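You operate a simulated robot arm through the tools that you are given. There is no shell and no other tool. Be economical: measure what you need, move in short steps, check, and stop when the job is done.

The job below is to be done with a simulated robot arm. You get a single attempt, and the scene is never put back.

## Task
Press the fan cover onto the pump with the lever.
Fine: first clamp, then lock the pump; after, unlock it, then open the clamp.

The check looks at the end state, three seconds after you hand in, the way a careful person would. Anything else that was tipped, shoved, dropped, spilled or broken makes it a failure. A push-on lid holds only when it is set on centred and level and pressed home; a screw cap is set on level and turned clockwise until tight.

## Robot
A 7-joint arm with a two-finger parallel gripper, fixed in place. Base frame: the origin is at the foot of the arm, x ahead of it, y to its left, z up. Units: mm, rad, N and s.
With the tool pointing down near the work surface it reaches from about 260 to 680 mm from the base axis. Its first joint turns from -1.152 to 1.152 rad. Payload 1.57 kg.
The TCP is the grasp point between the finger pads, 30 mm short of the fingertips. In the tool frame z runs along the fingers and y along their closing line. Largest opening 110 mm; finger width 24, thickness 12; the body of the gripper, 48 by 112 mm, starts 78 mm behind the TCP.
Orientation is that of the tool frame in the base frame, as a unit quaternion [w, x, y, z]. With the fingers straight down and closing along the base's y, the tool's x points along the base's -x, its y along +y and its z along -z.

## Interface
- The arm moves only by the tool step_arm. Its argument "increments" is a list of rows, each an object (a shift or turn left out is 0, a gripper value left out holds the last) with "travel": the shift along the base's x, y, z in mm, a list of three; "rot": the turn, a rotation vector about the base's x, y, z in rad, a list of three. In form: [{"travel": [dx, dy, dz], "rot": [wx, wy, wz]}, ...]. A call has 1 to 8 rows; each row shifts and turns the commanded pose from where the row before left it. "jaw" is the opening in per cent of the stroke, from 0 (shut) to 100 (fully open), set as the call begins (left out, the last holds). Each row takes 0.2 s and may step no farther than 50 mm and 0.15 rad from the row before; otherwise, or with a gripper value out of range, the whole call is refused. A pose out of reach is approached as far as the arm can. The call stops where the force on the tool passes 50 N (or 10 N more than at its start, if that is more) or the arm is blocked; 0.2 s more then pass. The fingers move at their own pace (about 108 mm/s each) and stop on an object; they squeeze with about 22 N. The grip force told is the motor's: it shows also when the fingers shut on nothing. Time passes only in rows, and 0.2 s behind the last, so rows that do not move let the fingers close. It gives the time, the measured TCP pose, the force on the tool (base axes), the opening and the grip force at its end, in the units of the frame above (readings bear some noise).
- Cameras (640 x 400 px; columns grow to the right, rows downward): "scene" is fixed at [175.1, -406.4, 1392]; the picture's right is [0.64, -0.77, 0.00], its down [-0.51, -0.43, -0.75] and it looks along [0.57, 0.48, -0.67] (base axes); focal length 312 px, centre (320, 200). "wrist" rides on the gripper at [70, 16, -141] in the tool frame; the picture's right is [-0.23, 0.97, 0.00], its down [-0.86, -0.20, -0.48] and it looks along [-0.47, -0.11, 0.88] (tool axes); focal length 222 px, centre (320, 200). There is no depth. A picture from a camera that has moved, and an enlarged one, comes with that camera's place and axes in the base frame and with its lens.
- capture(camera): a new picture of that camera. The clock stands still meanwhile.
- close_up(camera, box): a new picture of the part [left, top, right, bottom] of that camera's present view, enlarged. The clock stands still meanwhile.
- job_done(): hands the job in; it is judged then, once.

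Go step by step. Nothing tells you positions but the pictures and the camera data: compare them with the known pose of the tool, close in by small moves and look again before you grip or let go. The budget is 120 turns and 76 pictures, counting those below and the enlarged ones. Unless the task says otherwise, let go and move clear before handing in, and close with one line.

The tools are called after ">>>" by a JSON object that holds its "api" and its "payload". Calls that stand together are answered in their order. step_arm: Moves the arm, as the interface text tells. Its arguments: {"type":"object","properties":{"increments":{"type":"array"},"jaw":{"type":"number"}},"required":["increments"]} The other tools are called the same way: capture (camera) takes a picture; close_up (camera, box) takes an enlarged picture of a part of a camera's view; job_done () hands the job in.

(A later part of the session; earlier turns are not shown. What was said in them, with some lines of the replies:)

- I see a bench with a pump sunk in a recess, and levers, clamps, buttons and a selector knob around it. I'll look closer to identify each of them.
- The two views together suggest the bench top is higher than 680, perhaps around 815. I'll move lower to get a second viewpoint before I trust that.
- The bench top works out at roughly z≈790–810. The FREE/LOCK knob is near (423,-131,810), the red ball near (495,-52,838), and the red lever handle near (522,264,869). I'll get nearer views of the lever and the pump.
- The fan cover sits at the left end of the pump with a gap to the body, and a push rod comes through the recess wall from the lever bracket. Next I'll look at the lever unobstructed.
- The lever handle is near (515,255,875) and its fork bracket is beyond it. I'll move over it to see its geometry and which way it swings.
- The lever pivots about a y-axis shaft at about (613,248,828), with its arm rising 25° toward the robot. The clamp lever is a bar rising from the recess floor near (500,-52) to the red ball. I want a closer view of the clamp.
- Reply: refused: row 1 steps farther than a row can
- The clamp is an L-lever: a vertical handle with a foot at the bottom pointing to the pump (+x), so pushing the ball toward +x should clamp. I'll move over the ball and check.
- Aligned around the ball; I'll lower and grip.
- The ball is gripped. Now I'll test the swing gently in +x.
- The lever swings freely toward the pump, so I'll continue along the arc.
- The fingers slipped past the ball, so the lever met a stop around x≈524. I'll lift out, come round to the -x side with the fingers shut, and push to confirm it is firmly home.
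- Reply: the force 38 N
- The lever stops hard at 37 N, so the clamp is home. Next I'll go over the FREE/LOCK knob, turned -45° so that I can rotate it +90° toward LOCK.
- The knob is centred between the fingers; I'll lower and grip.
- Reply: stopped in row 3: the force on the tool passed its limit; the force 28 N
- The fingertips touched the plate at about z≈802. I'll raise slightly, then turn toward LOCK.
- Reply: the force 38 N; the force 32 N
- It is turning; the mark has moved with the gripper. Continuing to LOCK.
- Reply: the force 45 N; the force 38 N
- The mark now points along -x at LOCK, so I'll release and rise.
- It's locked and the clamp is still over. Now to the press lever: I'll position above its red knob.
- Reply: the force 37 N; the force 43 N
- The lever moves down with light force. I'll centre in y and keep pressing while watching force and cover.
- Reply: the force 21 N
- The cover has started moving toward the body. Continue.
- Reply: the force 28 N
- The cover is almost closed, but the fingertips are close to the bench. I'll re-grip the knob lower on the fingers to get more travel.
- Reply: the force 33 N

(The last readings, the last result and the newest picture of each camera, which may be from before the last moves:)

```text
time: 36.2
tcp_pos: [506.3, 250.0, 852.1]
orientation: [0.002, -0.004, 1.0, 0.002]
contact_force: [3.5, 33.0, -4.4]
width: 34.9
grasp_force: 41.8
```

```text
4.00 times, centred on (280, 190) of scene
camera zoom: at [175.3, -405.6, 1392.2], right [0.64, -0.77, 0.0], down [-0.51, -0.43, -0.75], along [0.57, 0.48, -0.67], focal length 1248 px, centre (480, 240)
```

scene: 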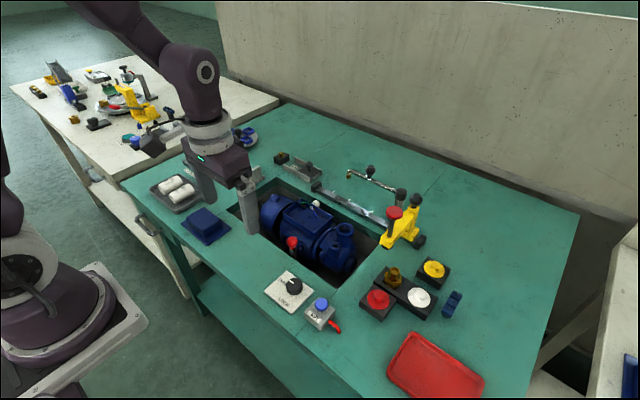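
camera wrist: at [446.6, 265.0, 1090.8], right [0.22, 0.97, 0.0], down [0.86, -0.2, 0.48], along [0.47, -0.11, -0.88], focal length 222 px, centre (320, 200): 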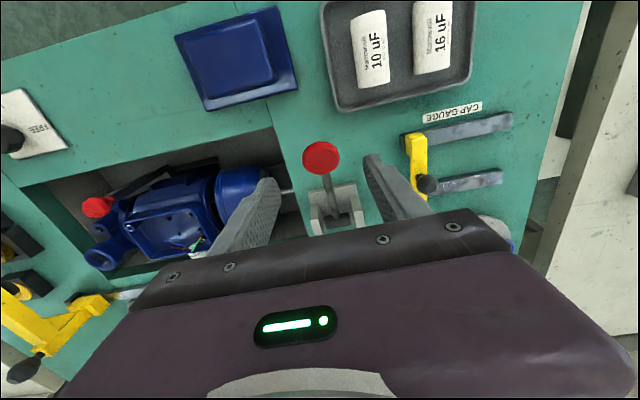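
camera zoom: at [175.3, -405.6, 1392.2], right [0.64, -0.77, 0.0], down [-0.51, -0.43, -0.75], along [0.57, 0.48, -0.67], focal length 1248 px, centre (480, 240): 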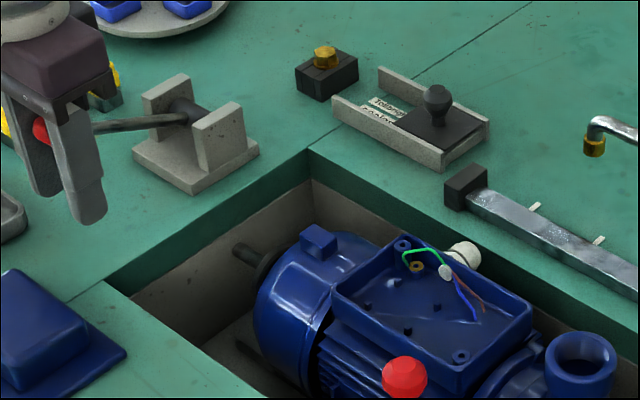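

The lever is sprung: it rose back when released, while the cover stayed. I'll press it down from above with shut fingers for the full stroke.

>>> {"api": "step_arm", "payload": {"increments": [{}, {"travel": [0, 3, 45]}, {"travel": [0, 0, 45]}], "jaw": 65}}

>>> {"api": "step_arm", "payload": {"increments": [{}, {}, {}], "jaw": 0}}

>>> {"api": "capture", "payload": {"camera": "wrist"}}

>>> {"api": "close_up", "payload": {"camera": "scene", "box": [180, 140, 290, 210]}}

```text
time: 37.0
tcp_pos: [507.4, 250.0, 946.4]
orientation: [0.0, -0.002, 1.0, 0.0]
contact_force: [-0.2, -0.2, 0.1]
width: 71.5
grasp_force: 0.1
```

```text
time: 37.9
tcp_pos: [507.4, 250.8, 945.3]
orientation: [0.0, -0.003, 1.0, 0.0]
contact_force: [0.5, -0.2, -0.5]
width: 0.0
grasp_force: 21.4
```

```text
31 pictures are left
camera wrist: at [438.1, 267.5, 1084.8], right [0.22, 0.97, 0.0], down [0.86, -0.2, 0.48], along [0.47, -0.11, -0.88], focal length 222 px, centre (320, 200)
```

wrist: 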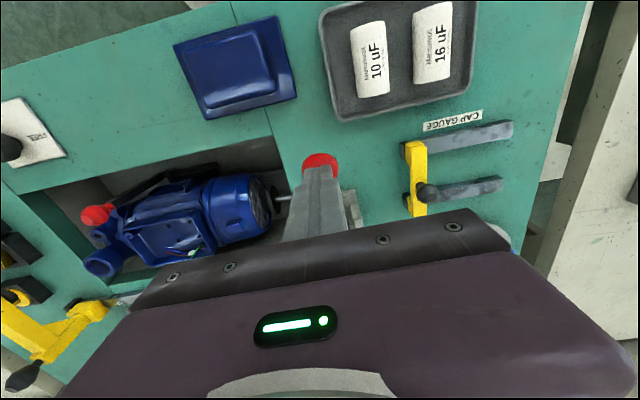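

```text
5.71 times, centred on (235, 175) of scene
camera zoom: at [175.1, -406.4, 1392.0], right [0.64, -0.77, 0.0], down [-0.51, -0.43, -0.75], along [0.57, 0.48, -0.67], focal length 1783 px, centre (806, 343)
```

zoom: 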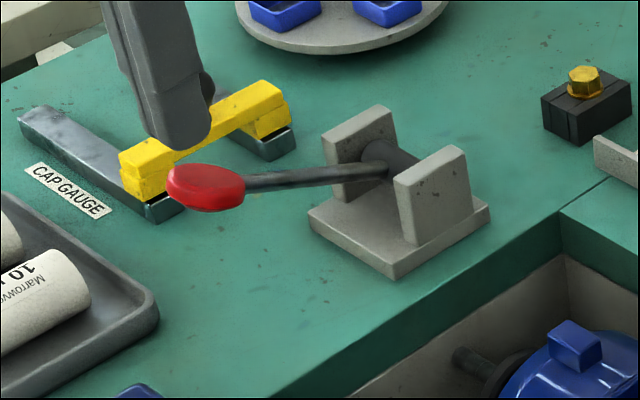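

>>> {"api": "step_arm", "payload": {"increments": [{"travel": [2, 0, -20]}, {"travel": [0, 0, -10]}, {"travel": [0, 0, -10]}, {"travel": [-1, 0, -10]}, {"travel": [-1, 0, -10]}, {"travel": [-1, 0, -8]}, {}]}}

>>> {"api": "close_up", "payload": {"camera": "scene", "box": [200, 140, 360, 240]}}

```text
time: 39.5
tcp_pos: [507.3, 251.2, 872.1]
orientation: [0.001, -0.003, 1.0, 0.0]
contact_force: [-0.2, 0.8, 0.7]
width: 0.0
grasp_force: 20.9
```

```text
4.00 times, centred on (280, 190) of scene
camera zoom: at [175.1, -406.4, 1392.0], right [0.64, -0.77, 0.0], down [-0.51, -0.43, -0.75], along [0.57, 0.48, -0.67], focal length 1248 px, centre (480, 240)
```

zoom: 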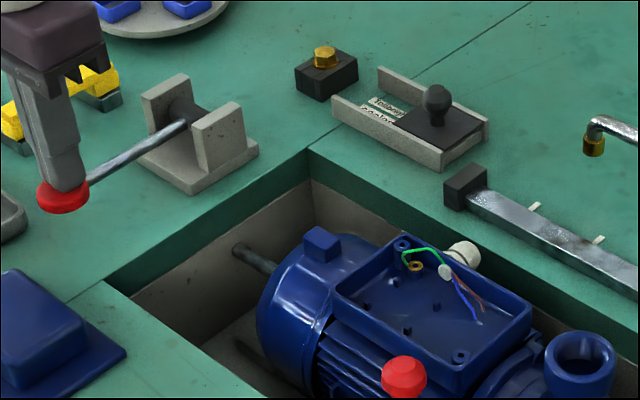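

>>> {"api": "step_arm", "payload": {"increments": [{"travel": [0, 0, -5]}, {"travel": [0, 0, -4]}, {"travel": [0, 0, -4]}, {"travel": [0, 0, -3]}, {"travel": [0, 0, -3]}, {}]}}

>>> {"api": "close_up", "payload": {"camera": "scene", "box": [200, 140, 360, 240]}}

```text
time: 40.9
tcp_pos: [507.1, 250.2, 857.8]
orientation: [0.001, -0.003, 1.0, 0.001]
contact_force: [-10.6, -5.0, 21.8]
width: 0.2
grasp_force: 21.1
stopped in row 6: the force on the tool passed its limit (the readings are from after the stop); the commanded pose is now the measured one
```

```text
4.00 times, centred on (280, 190) of scene
camera zoom: at [174.5, -406.7, 1392.0], right [0.64, -0.77, 0.0], down [-0.51, -0.43, -0.75], along [0.57, 0.48, -0.67], focal length 1248 px, centre (480, 240)
```

zoom: 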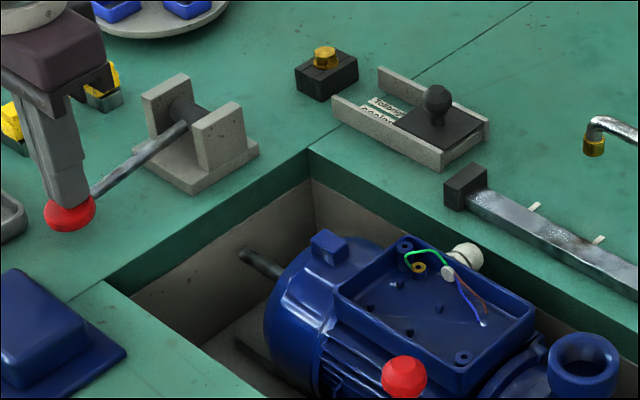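

The stop was reached at more than 50 N. I'll check the cover seam.

>>> {"api": "close_up", "payload": {"camera": "scene", "box": [250, 185, 330, 240]}}

>>> {"api": "close_up", "payload": {"camera": "wrist", "box": [40, 80, 320, 240]}}

>>> {"api": "close_up", "payload": {"camera": "scene", "box": [190, 160, 270, 210]}}

```text
7.27 times, centred on (290, 212) of scene
camera zoom: at [174.5, -406.7, 1392.0], right [0.64, -0.77, 0.0], down [-0.51, -0.43, -0.75], along [0.57, 0.48, -0.67], focal length 2269 px, centre (538, 109)
```

zoom: 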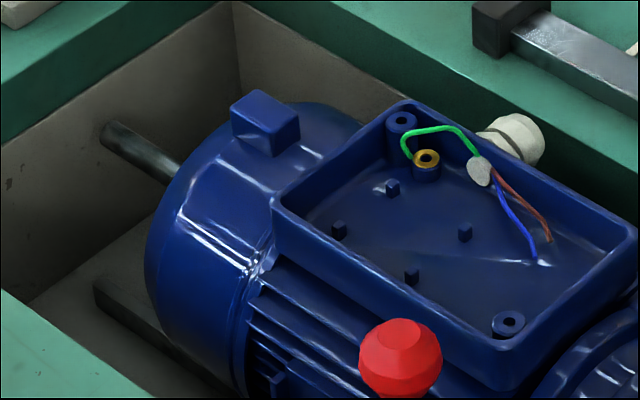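

```text
2.29 times, centred on (180, 160) of wrist
camera zoom: at [436.1, 267.1, 997.6], right [0.22, 0.97, 0.0], down [0.85, -0.2, 0.48], along [0.47, -0.11, -0.88], focal length 508 px, centre (640, 291)
```

zoom: 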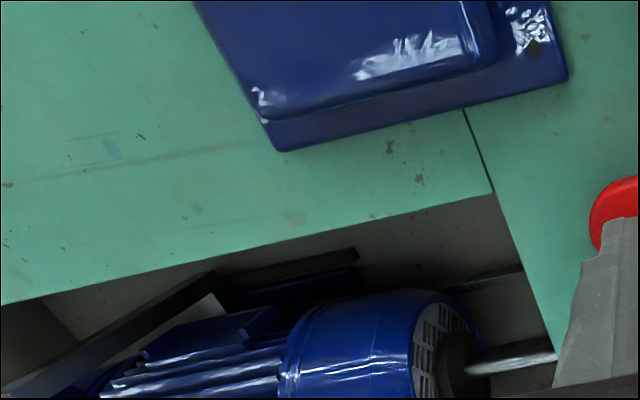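

```text
8.00 times, centred on (230, 185) of scene
camera zoom: at [174.5, -406.7, 1392.0], right [0.64, -0.77, 0.0], down [-0.51, -0.43, -0.75], along [0.57, 0.48, -0.67], focal length 2496 px, centre (1040, 320)
```

zoom: 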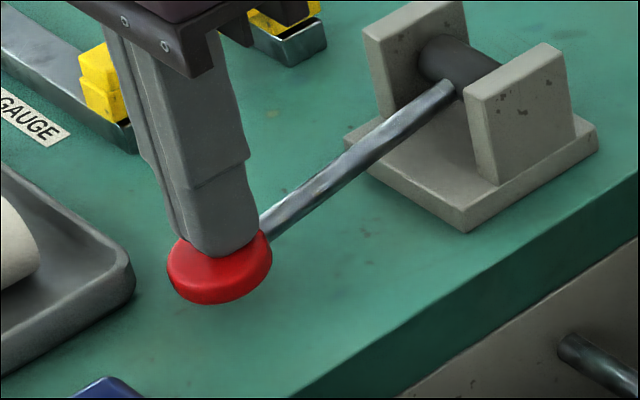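

The gap has closed. One more firm press to confirm it's fully home.

>>> {"api": "step_arm", "payload": {"increments": [{"travel": [0, 0, -2]}, {"travel": [0, 0, -2]}, {"travel": [0, 0, -2]}, {"travel": [0, 0, -2]}, {}]}}

>>> {"api": "close_up", "payload": {"camera": "scene", "box": [250, 185, 330, 240]}}

```text
time: 41.3
tcp_pos: [507.0, 250.4, 856.1]
orientation: [0.003, -0.002, 1.0, 0.001]
contact_force: [-10.4, -5.0, 24.1]
width: 0.0
grasp_force: 20.6
stopped in row 2: the force on the tool passed its limit (the readings are from after the stop); the commanded pose is now the measured one
```

```text
7.27 times, centred on (290, 212) of scene
camera zoom: at [174.4, -406.7, 1392.0], right [0.64, -0.77, 0.0], down [-0.51, -0.43, -0.75], along [0.57, 0.48, -0.67], focal length 2269 px, centre (538, 109)
```

zoom: 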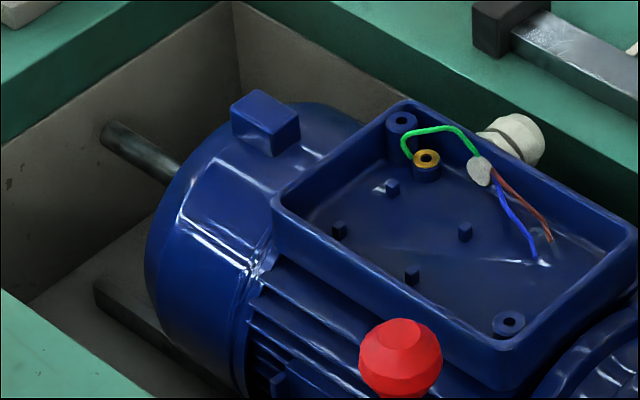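

It's home. I'll raise slowly so the lever springs back under control.

>>> {"api": "step_arm", "payload": {"increments": [{"travel": [0, 0, 10]}, {"travel": [0, 0, 12]}, {"travel": [0, 0, 12]}, {"travel": [0, 0, 12]}, {"travel": [0, 0, 15]}, {"travel": [0, 0, 30]}, {}]}}

>>> {"api": "close_up", "payload": {"camera": "scene", "box": [200, 140, 360, 240]}}

```text
time: 42.9
tcp_pos: [506.5, 251.9, 946.9]
orientation: [0.002, -0.003, 1.0, 0.002]
contact_force: [-0.1, 0.6, 0.0]
width: 0.0
grasp_force: 21.4
```

```text
4.00 times, centred on (280, 190) of scene
camera zoom: at [175.1, -406.4, 1392.0], right [0.64, -0.77, 0.0], down [-0.51, -0.43, -0.75], along [0.57, 0.48, -0.67], focal length 1248 px, centre (480, 240)
```

zoom: 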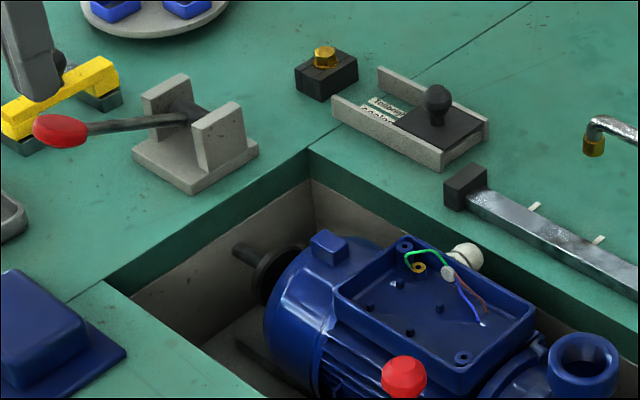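

The cover stays home and the lever is back at rest. Now I'll unlock: go to the knob with the gripper at +45°.

>>> {"api": "step_arm", "payload": {"increments": [{"travel": [-10, -48, 0], "rot": [0, 0, 0.1]}, {"travel": [-10, -48, 0], "rot": [0, 0, 0.1]}, {"travel": [-10, -48, 0], "rot": [0, 0, 0.1]}, {"travel": [-10, -48, 0], "rot": [0, 0, 0.1]}, {"travel": [-10, -48, 0], "rot": [0, 0, 0.1]}, {"travel": [-12, -48, 0], "rot": [0, 0, 0.1]}, {"travel": [-10, -48, 0], "rot": [0, 0, 0.1]}, {"travel": [-10, -44, -15], "rot": [0, 0, 0.085]}], "jaw": 60}}

>>> {"api": "step_arm", "payload": {"increments": [{"travel": [0, 0, -45]}, {"travel": [0, 0, -30]}, {}]}}

>>> {"api": "close_up", "payload": {"camera": "wrist", "box": [220, 100, 420, 240]}}

```text
time: 44.7
tcp_pos: [424.8, -127.3, 932.2]
orientation: [0.002, -0.387, 0.922, 0.002]
contact_force: [0.2, 0.3, -0.2]
width: 66.1
grasp_force: 0.0
```

```text
time: 45.5
tcp_pos: [423.0, -127.7, 856.5]
orientation: [0.002, -0.385, 0.923, 0.001]
contact_force: [-0.3, 0.2, -0.3]
width: 66.3
grasp_force: 0.0
```

```text
2.86 times, centred on (320, 170) of wrist
camera zoom: at [363.6, -166.6, 995.6], right [-0.53, 0.85, 0.0], down [0.74, 0.47, 0.48], along [0.41, 0.26, -0.88], focal length 635 px, centre (320, 286)
```

zoom: 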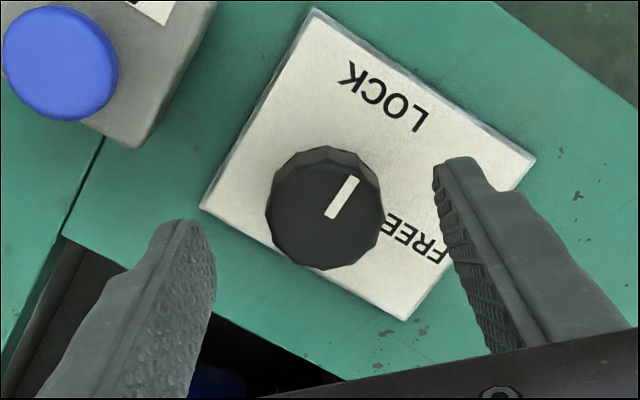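

>>> {"api": "step_arm", "payload": {"increments": [{"travel": [0, 0, -12]}, {"travel": [0, 0, -8]}, {}]}}

>>> {"api": "step_arm", "payload": {"increments": [{}, {}, {}], "jaw": 0}}

>>> {"api": "step_arm", "payload": {"increments": [{"rot": [0, 0, -0.15]}, {"rot": [0, 0, -0.15]}, {"rot": [0, 0, -0.15]}, {"rot": [0, 0, -0.15]}, {"rot": [0, 0, -0.15]}, {}]}}

```text
time: 46.3
tcp_pos: [425.0, -129.0, 836.7]
orientation: [0.001, -0.385, 0.923, 0.001]
contact_force: [0.5, -0.2, 0.7]
width: 66.3
grasp_force: 0.0
```

```text
time: 47.1
tcp_pos: [422.2, -128.0, 836.6]
orientation: [-0.001, -0.385, 0.923, 0.003]
contact_force: [-22.8, 34.8, 8.7]
width: 33.2
grasp_force: 40.7
```

```text
time: 48.5
tcp_pos: [422.2, -127.8, 837.6]
orientation: [-0.002, -0.021, 1.0, 0.002]
contact_force: [-18.2, 31.7, -21.3]
width: 33.5
grasp_force: 41.0
```

>>> {"api": "step_arm", "payload": {"increments": [{"travel": [-1, 2, -1]}, {"rot": [0, 0, -0.15]}, {"rot": [0, 0, -0.15]}, {"rot": [0, 0, -0.15]}, {"rot": [0, 0, -0.15]}, {"rot": [0, 0, -0.15]}, {}]}}

>>> {"api": "step_arm", "payload": {"increments": [{"rot": [0, 0, -0.07]}, {"rot": [0, 0, -0.05]}, {}]}}

>>> {"api": "close_up", "payload": {"camera": "wrist", "box": [220, 100, 420, 240]}}

```text
time: 50.1
tcp_pos: [422.4, -129.0, 836.7]
orientation: [0.003, 0.349, 0.937, -0.001]
contact_force: [-18.5, -12.4, 18.5]
width: 33.3
grasp_force: 40.6
```

```text
time: 50.9
tcp_pos: [424.5, -129.6, 836.8]
orientation: [0.002, 0.404, 0.915, -0.001]
contact_force: [-18.0, -26.4, 3.8]
width: 33.1
grasp_force: 41.1
```

```text
2.86 times, centred on (320, 170) of wrist
camera zoom: at [388.3, -65.4, 976.1], right [0.87, 0.49, 0.0], down [0.43, -0.76, 0.48], along [0.24, -0.42, -0.88], focal length 635 px, centre (320, 286)
```

zoom: 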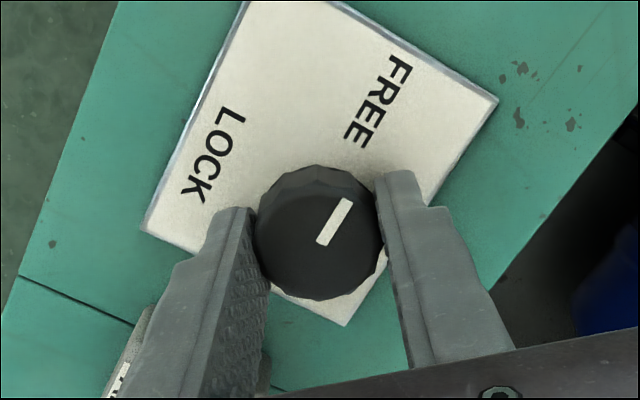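

The mark points to FREE again. I'll release and go back to the clamp ball.

>>> {"api": "step_arm", "payload": {"increments": [{}, {}], "jaw": 60}}

>>> {"api": "step_arm", "payload": {"increments": [{"travel": [0, 0, 45]}, {"travel": [0, 0, 45], "rot": [0, 0, 0.15]}, {"travel": [20, 15, 0], "rot": [0, 0, 0.15]}, {"travel": [20, 15, 0], "rot": [0, 0, 0.15]}, {"travel": [20, 15, 0], "rot": [0, 0, 0.15]}, {"travel": [20, 15, 0], "rot": [0, 0, 0.15]}, {"travel": [18, 16, 0], "rot": [0, 0, 0.08]}, {}]}}

>>> {"api": "capture", "payload": {"camera": "wrist"}}

>>> {"api": "close_up", "payload": {"camera": "scene", "box": [240, 190, 350, 260]}}

```text
time: 51.5
tcp_pos: [424.1, -127.8, 836.9]
orientation: [0.002, 0.402, 0.915, 0.001]
contact_force: [-0.6, 0.2, 0.2]
width: 66.0
grasp_force: 0.1
```

```text
time: 53.3
tcp_pos: [521.3, -52.7, 926.7]
orientation: [0.002, -0.001, 1.0, 0.001]
contact_force: [-0.4, -0.2, 0.6]
width: 65.9
grasp_force: 0.0
```

```text
20 pictures are left
camera wrist: at [452.5, -35.7, 1067.0], right [0.23, 0.97, 0.0], down [0.85, -0.2, 0.48], along [0.47, -0.11, -0.88], focal length 222 px, centre (320, 200)
```

wrist: 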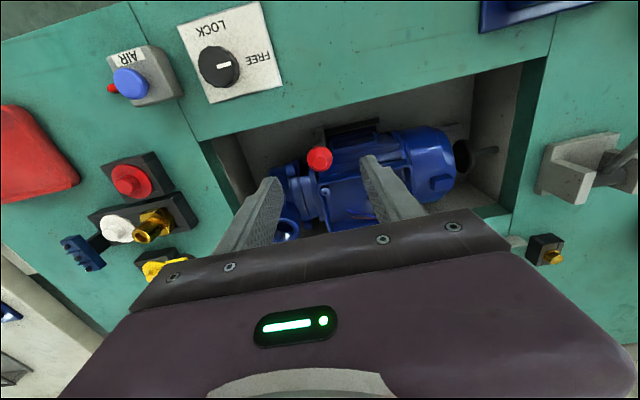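

```text
5.71 times, centred on (295, 225) of scene
camera zoom: at [175.1, -406.4, 1392.0], right [0.64, -0.77, 0.0], down [-0.51, -0.43, -0.75], along [0.57, 0.48, -0.67], focal length 1783 px, centre (463, 57)
```

zoom: 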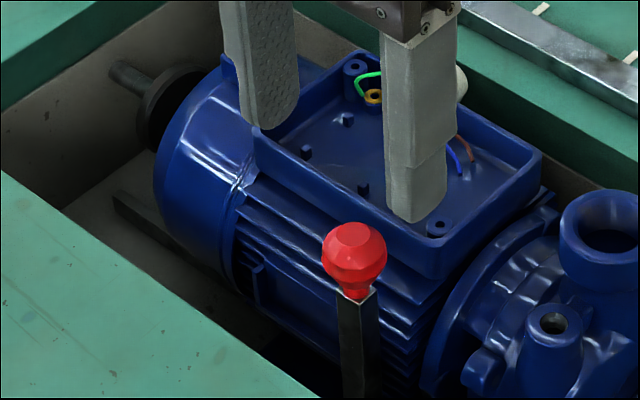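

>>> {"api": "step_arm", "payload": {"increments": [{"travel": [4, 0, -40]}, {"travel": [0, 0, -30]}, {"travel": [0, 0, -20]}, {}]}}

>>> {"api": "step_arm", "payload": {"increments": [{}, {}, {}], "jaw": 0}}

>>> {"api": "step_arm", "payload": {"increments": [{"travel": [-6, 0, 0]}, {"travel": [-6, 0, 0]}, {}]}}

>>> {"api": "close_up", "payload": {"camera": "scene", "box": [240, 190, 350, 260]}}

```text
time: 54.3
tcp_pos: [523.7, -53.5, 836.2]
orientation: [0.002, 0.0, 1.0, 0.001]
contact_force: [-0.3, 0.5, 0.2]
width: 66.2
grasp_force: 0.1
```

```text
time: 55.1
tcp_pos: [523.5, -52.7, 835.9]
orientation: [0.002, -0.001, 1.0, 0.001]
contact_force: [0.6, 8.4, -4.9]
width: 27.5
grasp_force: 38.3
```

```text
time: 55.9
tcp_pos: [512.7, -53.9, 835.9]
orientation: [0.002, -0.001, 1.0, 0.001]
contact_force: [-0.1, 10.4, 7.1]
width: 27.9
grasp_force: 38.3
```

```text
5.71 times, centred on (295, 225) of scene
camera zoom: at [175.0, -406.2, 1392.1], right [0.64, -0.77, 0.0], down [-0.51, -0.43, -0.75], along [0.57, 0.48, -0.67], focal length 1783 px, centre (463, 57)
```

zoom: 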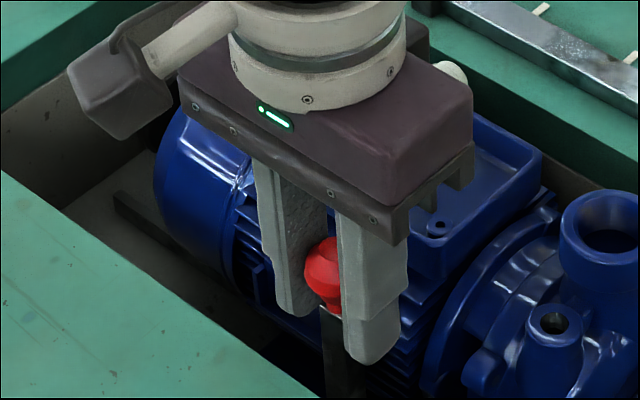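

Moving freely; I'll pull the lever back to its open stop.

>>> {"api": "step_arm", "payload": {"increments": [{"travel": [-6, 0, 0]}, {"travel": [-6, 0, 0]}, {"travel": [-4, 0, 0]}, {"travel": [-3, 0, 0]}, {}]}}

>>> {"api": "step_arm", "payload": {"increments": [{"travel": [-3, 0, 0]}, {}]}}

>>> {"api": "close_up", "payload": {"camera": "scene", "box": [240, 190, 350, 260]}}

```text
time: 57.1
tcp_pos: [493.3, -52.9, 835.4]
orientation: [0.002, 0.001, 1.0, 0.0]
contact_force: [3.1, -17.7, -1.4]
width: 27.5
grasp_force: 38.0
```

```text
time: 57.7
tcp_pos: [491.7, -53.3, 836.7]
orientation: [0.005, 0.0, 1.0, 0.0]
contact_force: [24.5, -30.1, -7.3]
width: 27.9
grasp_force: 37.9
```

```text
5.71 times, centred on (295, 225) of scene
camera zoom: at [175.8, -407.2, 1391.7], right [0.64, -0.77, 0.0], down [-0.51, -0.43, -0.75], along [0.57, 0.48, -0.67], focal length 1783 px, centre (463, 57)
```

zoom: 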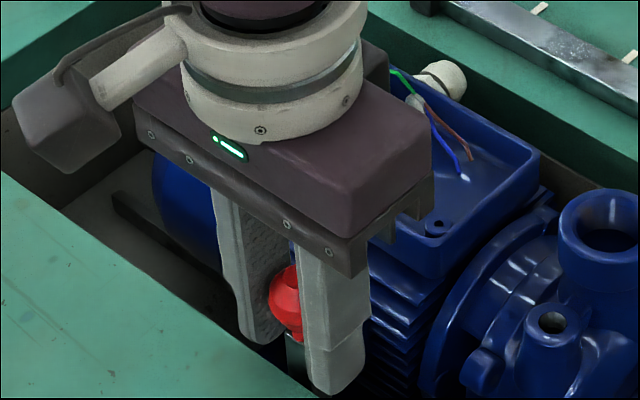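

The lever has reached its open stop (24 N in x). I'll let go and move clear.

>>> {"api": "step_arm", "payload": {"increments": [{"travel": [2, 0, 0]}, {}, {}], "jaw": 60}}

>>> {"api": "step_arm", "payload": {"increments": [{"travel": [0, 0, 45]}, {"travel": [0, 0, 45]}, {"travel": [-20, 0, 45]}, {"travel": [-30, 0, 35]}, {"travel": [-40, 0, 20]}, {}]}}

>>> {"api": "capture", "payload": {"camera": "scene"}}

>>> {"api": "close_up", "payload": {"camera": "scene", "box": [230, 170, 390, 290]}}

>>> {"api": "capture", "payload": {"camera": "wrist"}}

```text
time: 58.5
tcp_pos: [492.4, -51.1, 836.9]
orientation: [0.0, 0.0, 1.0, 0.001]
contact_force: [1.1, -0.7, -1.5]
width: 66.0
grasp_force: 0.2
```

```text
time: 59.9
tcp_pos: [401.6, -52.4, 1028.1]
orientation: [0.002, 0.0, 1.0, 0.001]
contact_force: [0.3, 0.1, 0.1]
width: 66.0
grasp_force: 0.0
```

```text
16 pictures are left
```

scene: 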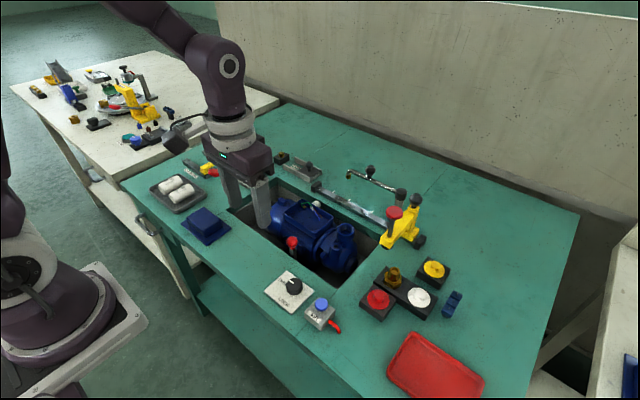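

```text
3.33 times, centred on (310, 230) of scene
camera zoom: at [175.0, -406.4, 1392.0], right [0.64, -0.77, 0.0], down [-0.51, -0.43, -0.75], along [0.57, 0.48, -0.67], focal length 1040 px, centre (353, 100)
```

zoom: 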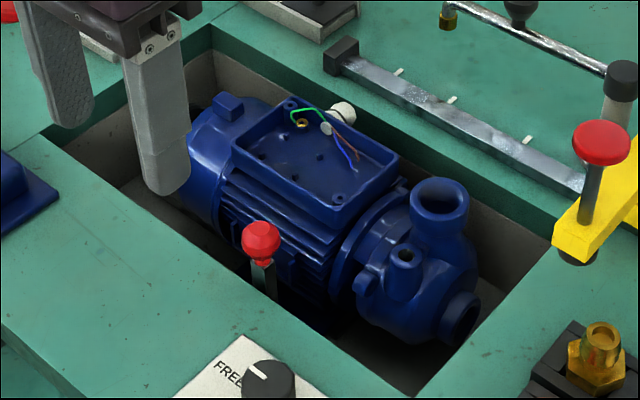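

```text
14 pictures are left
camera wrist: at [330.7, -35.1, 1167.6], right [0.23, 0.97, 0.0], down [0.85, -0.2, 0.48], along [0.47, -0.11, -0.88], focal length 222 px, centre (320, 200)
```

wrist: 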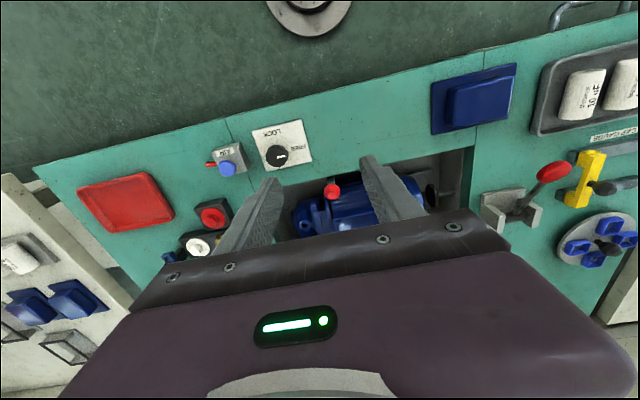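

Everything looks as it should: cover home, lever at rest, knob on FREE, clamp open and gripper clear. I'm handing in.

>>> {"api": "job_done", "payload": {}}

```text
The job is handed in.
```

I pressed the fan cover home with the lever, after clamping and then locking the pump. I then unlocked it, opened the clamp and moved the gripper clear; the pump shifted about 2–3 mm along its axis during the press.
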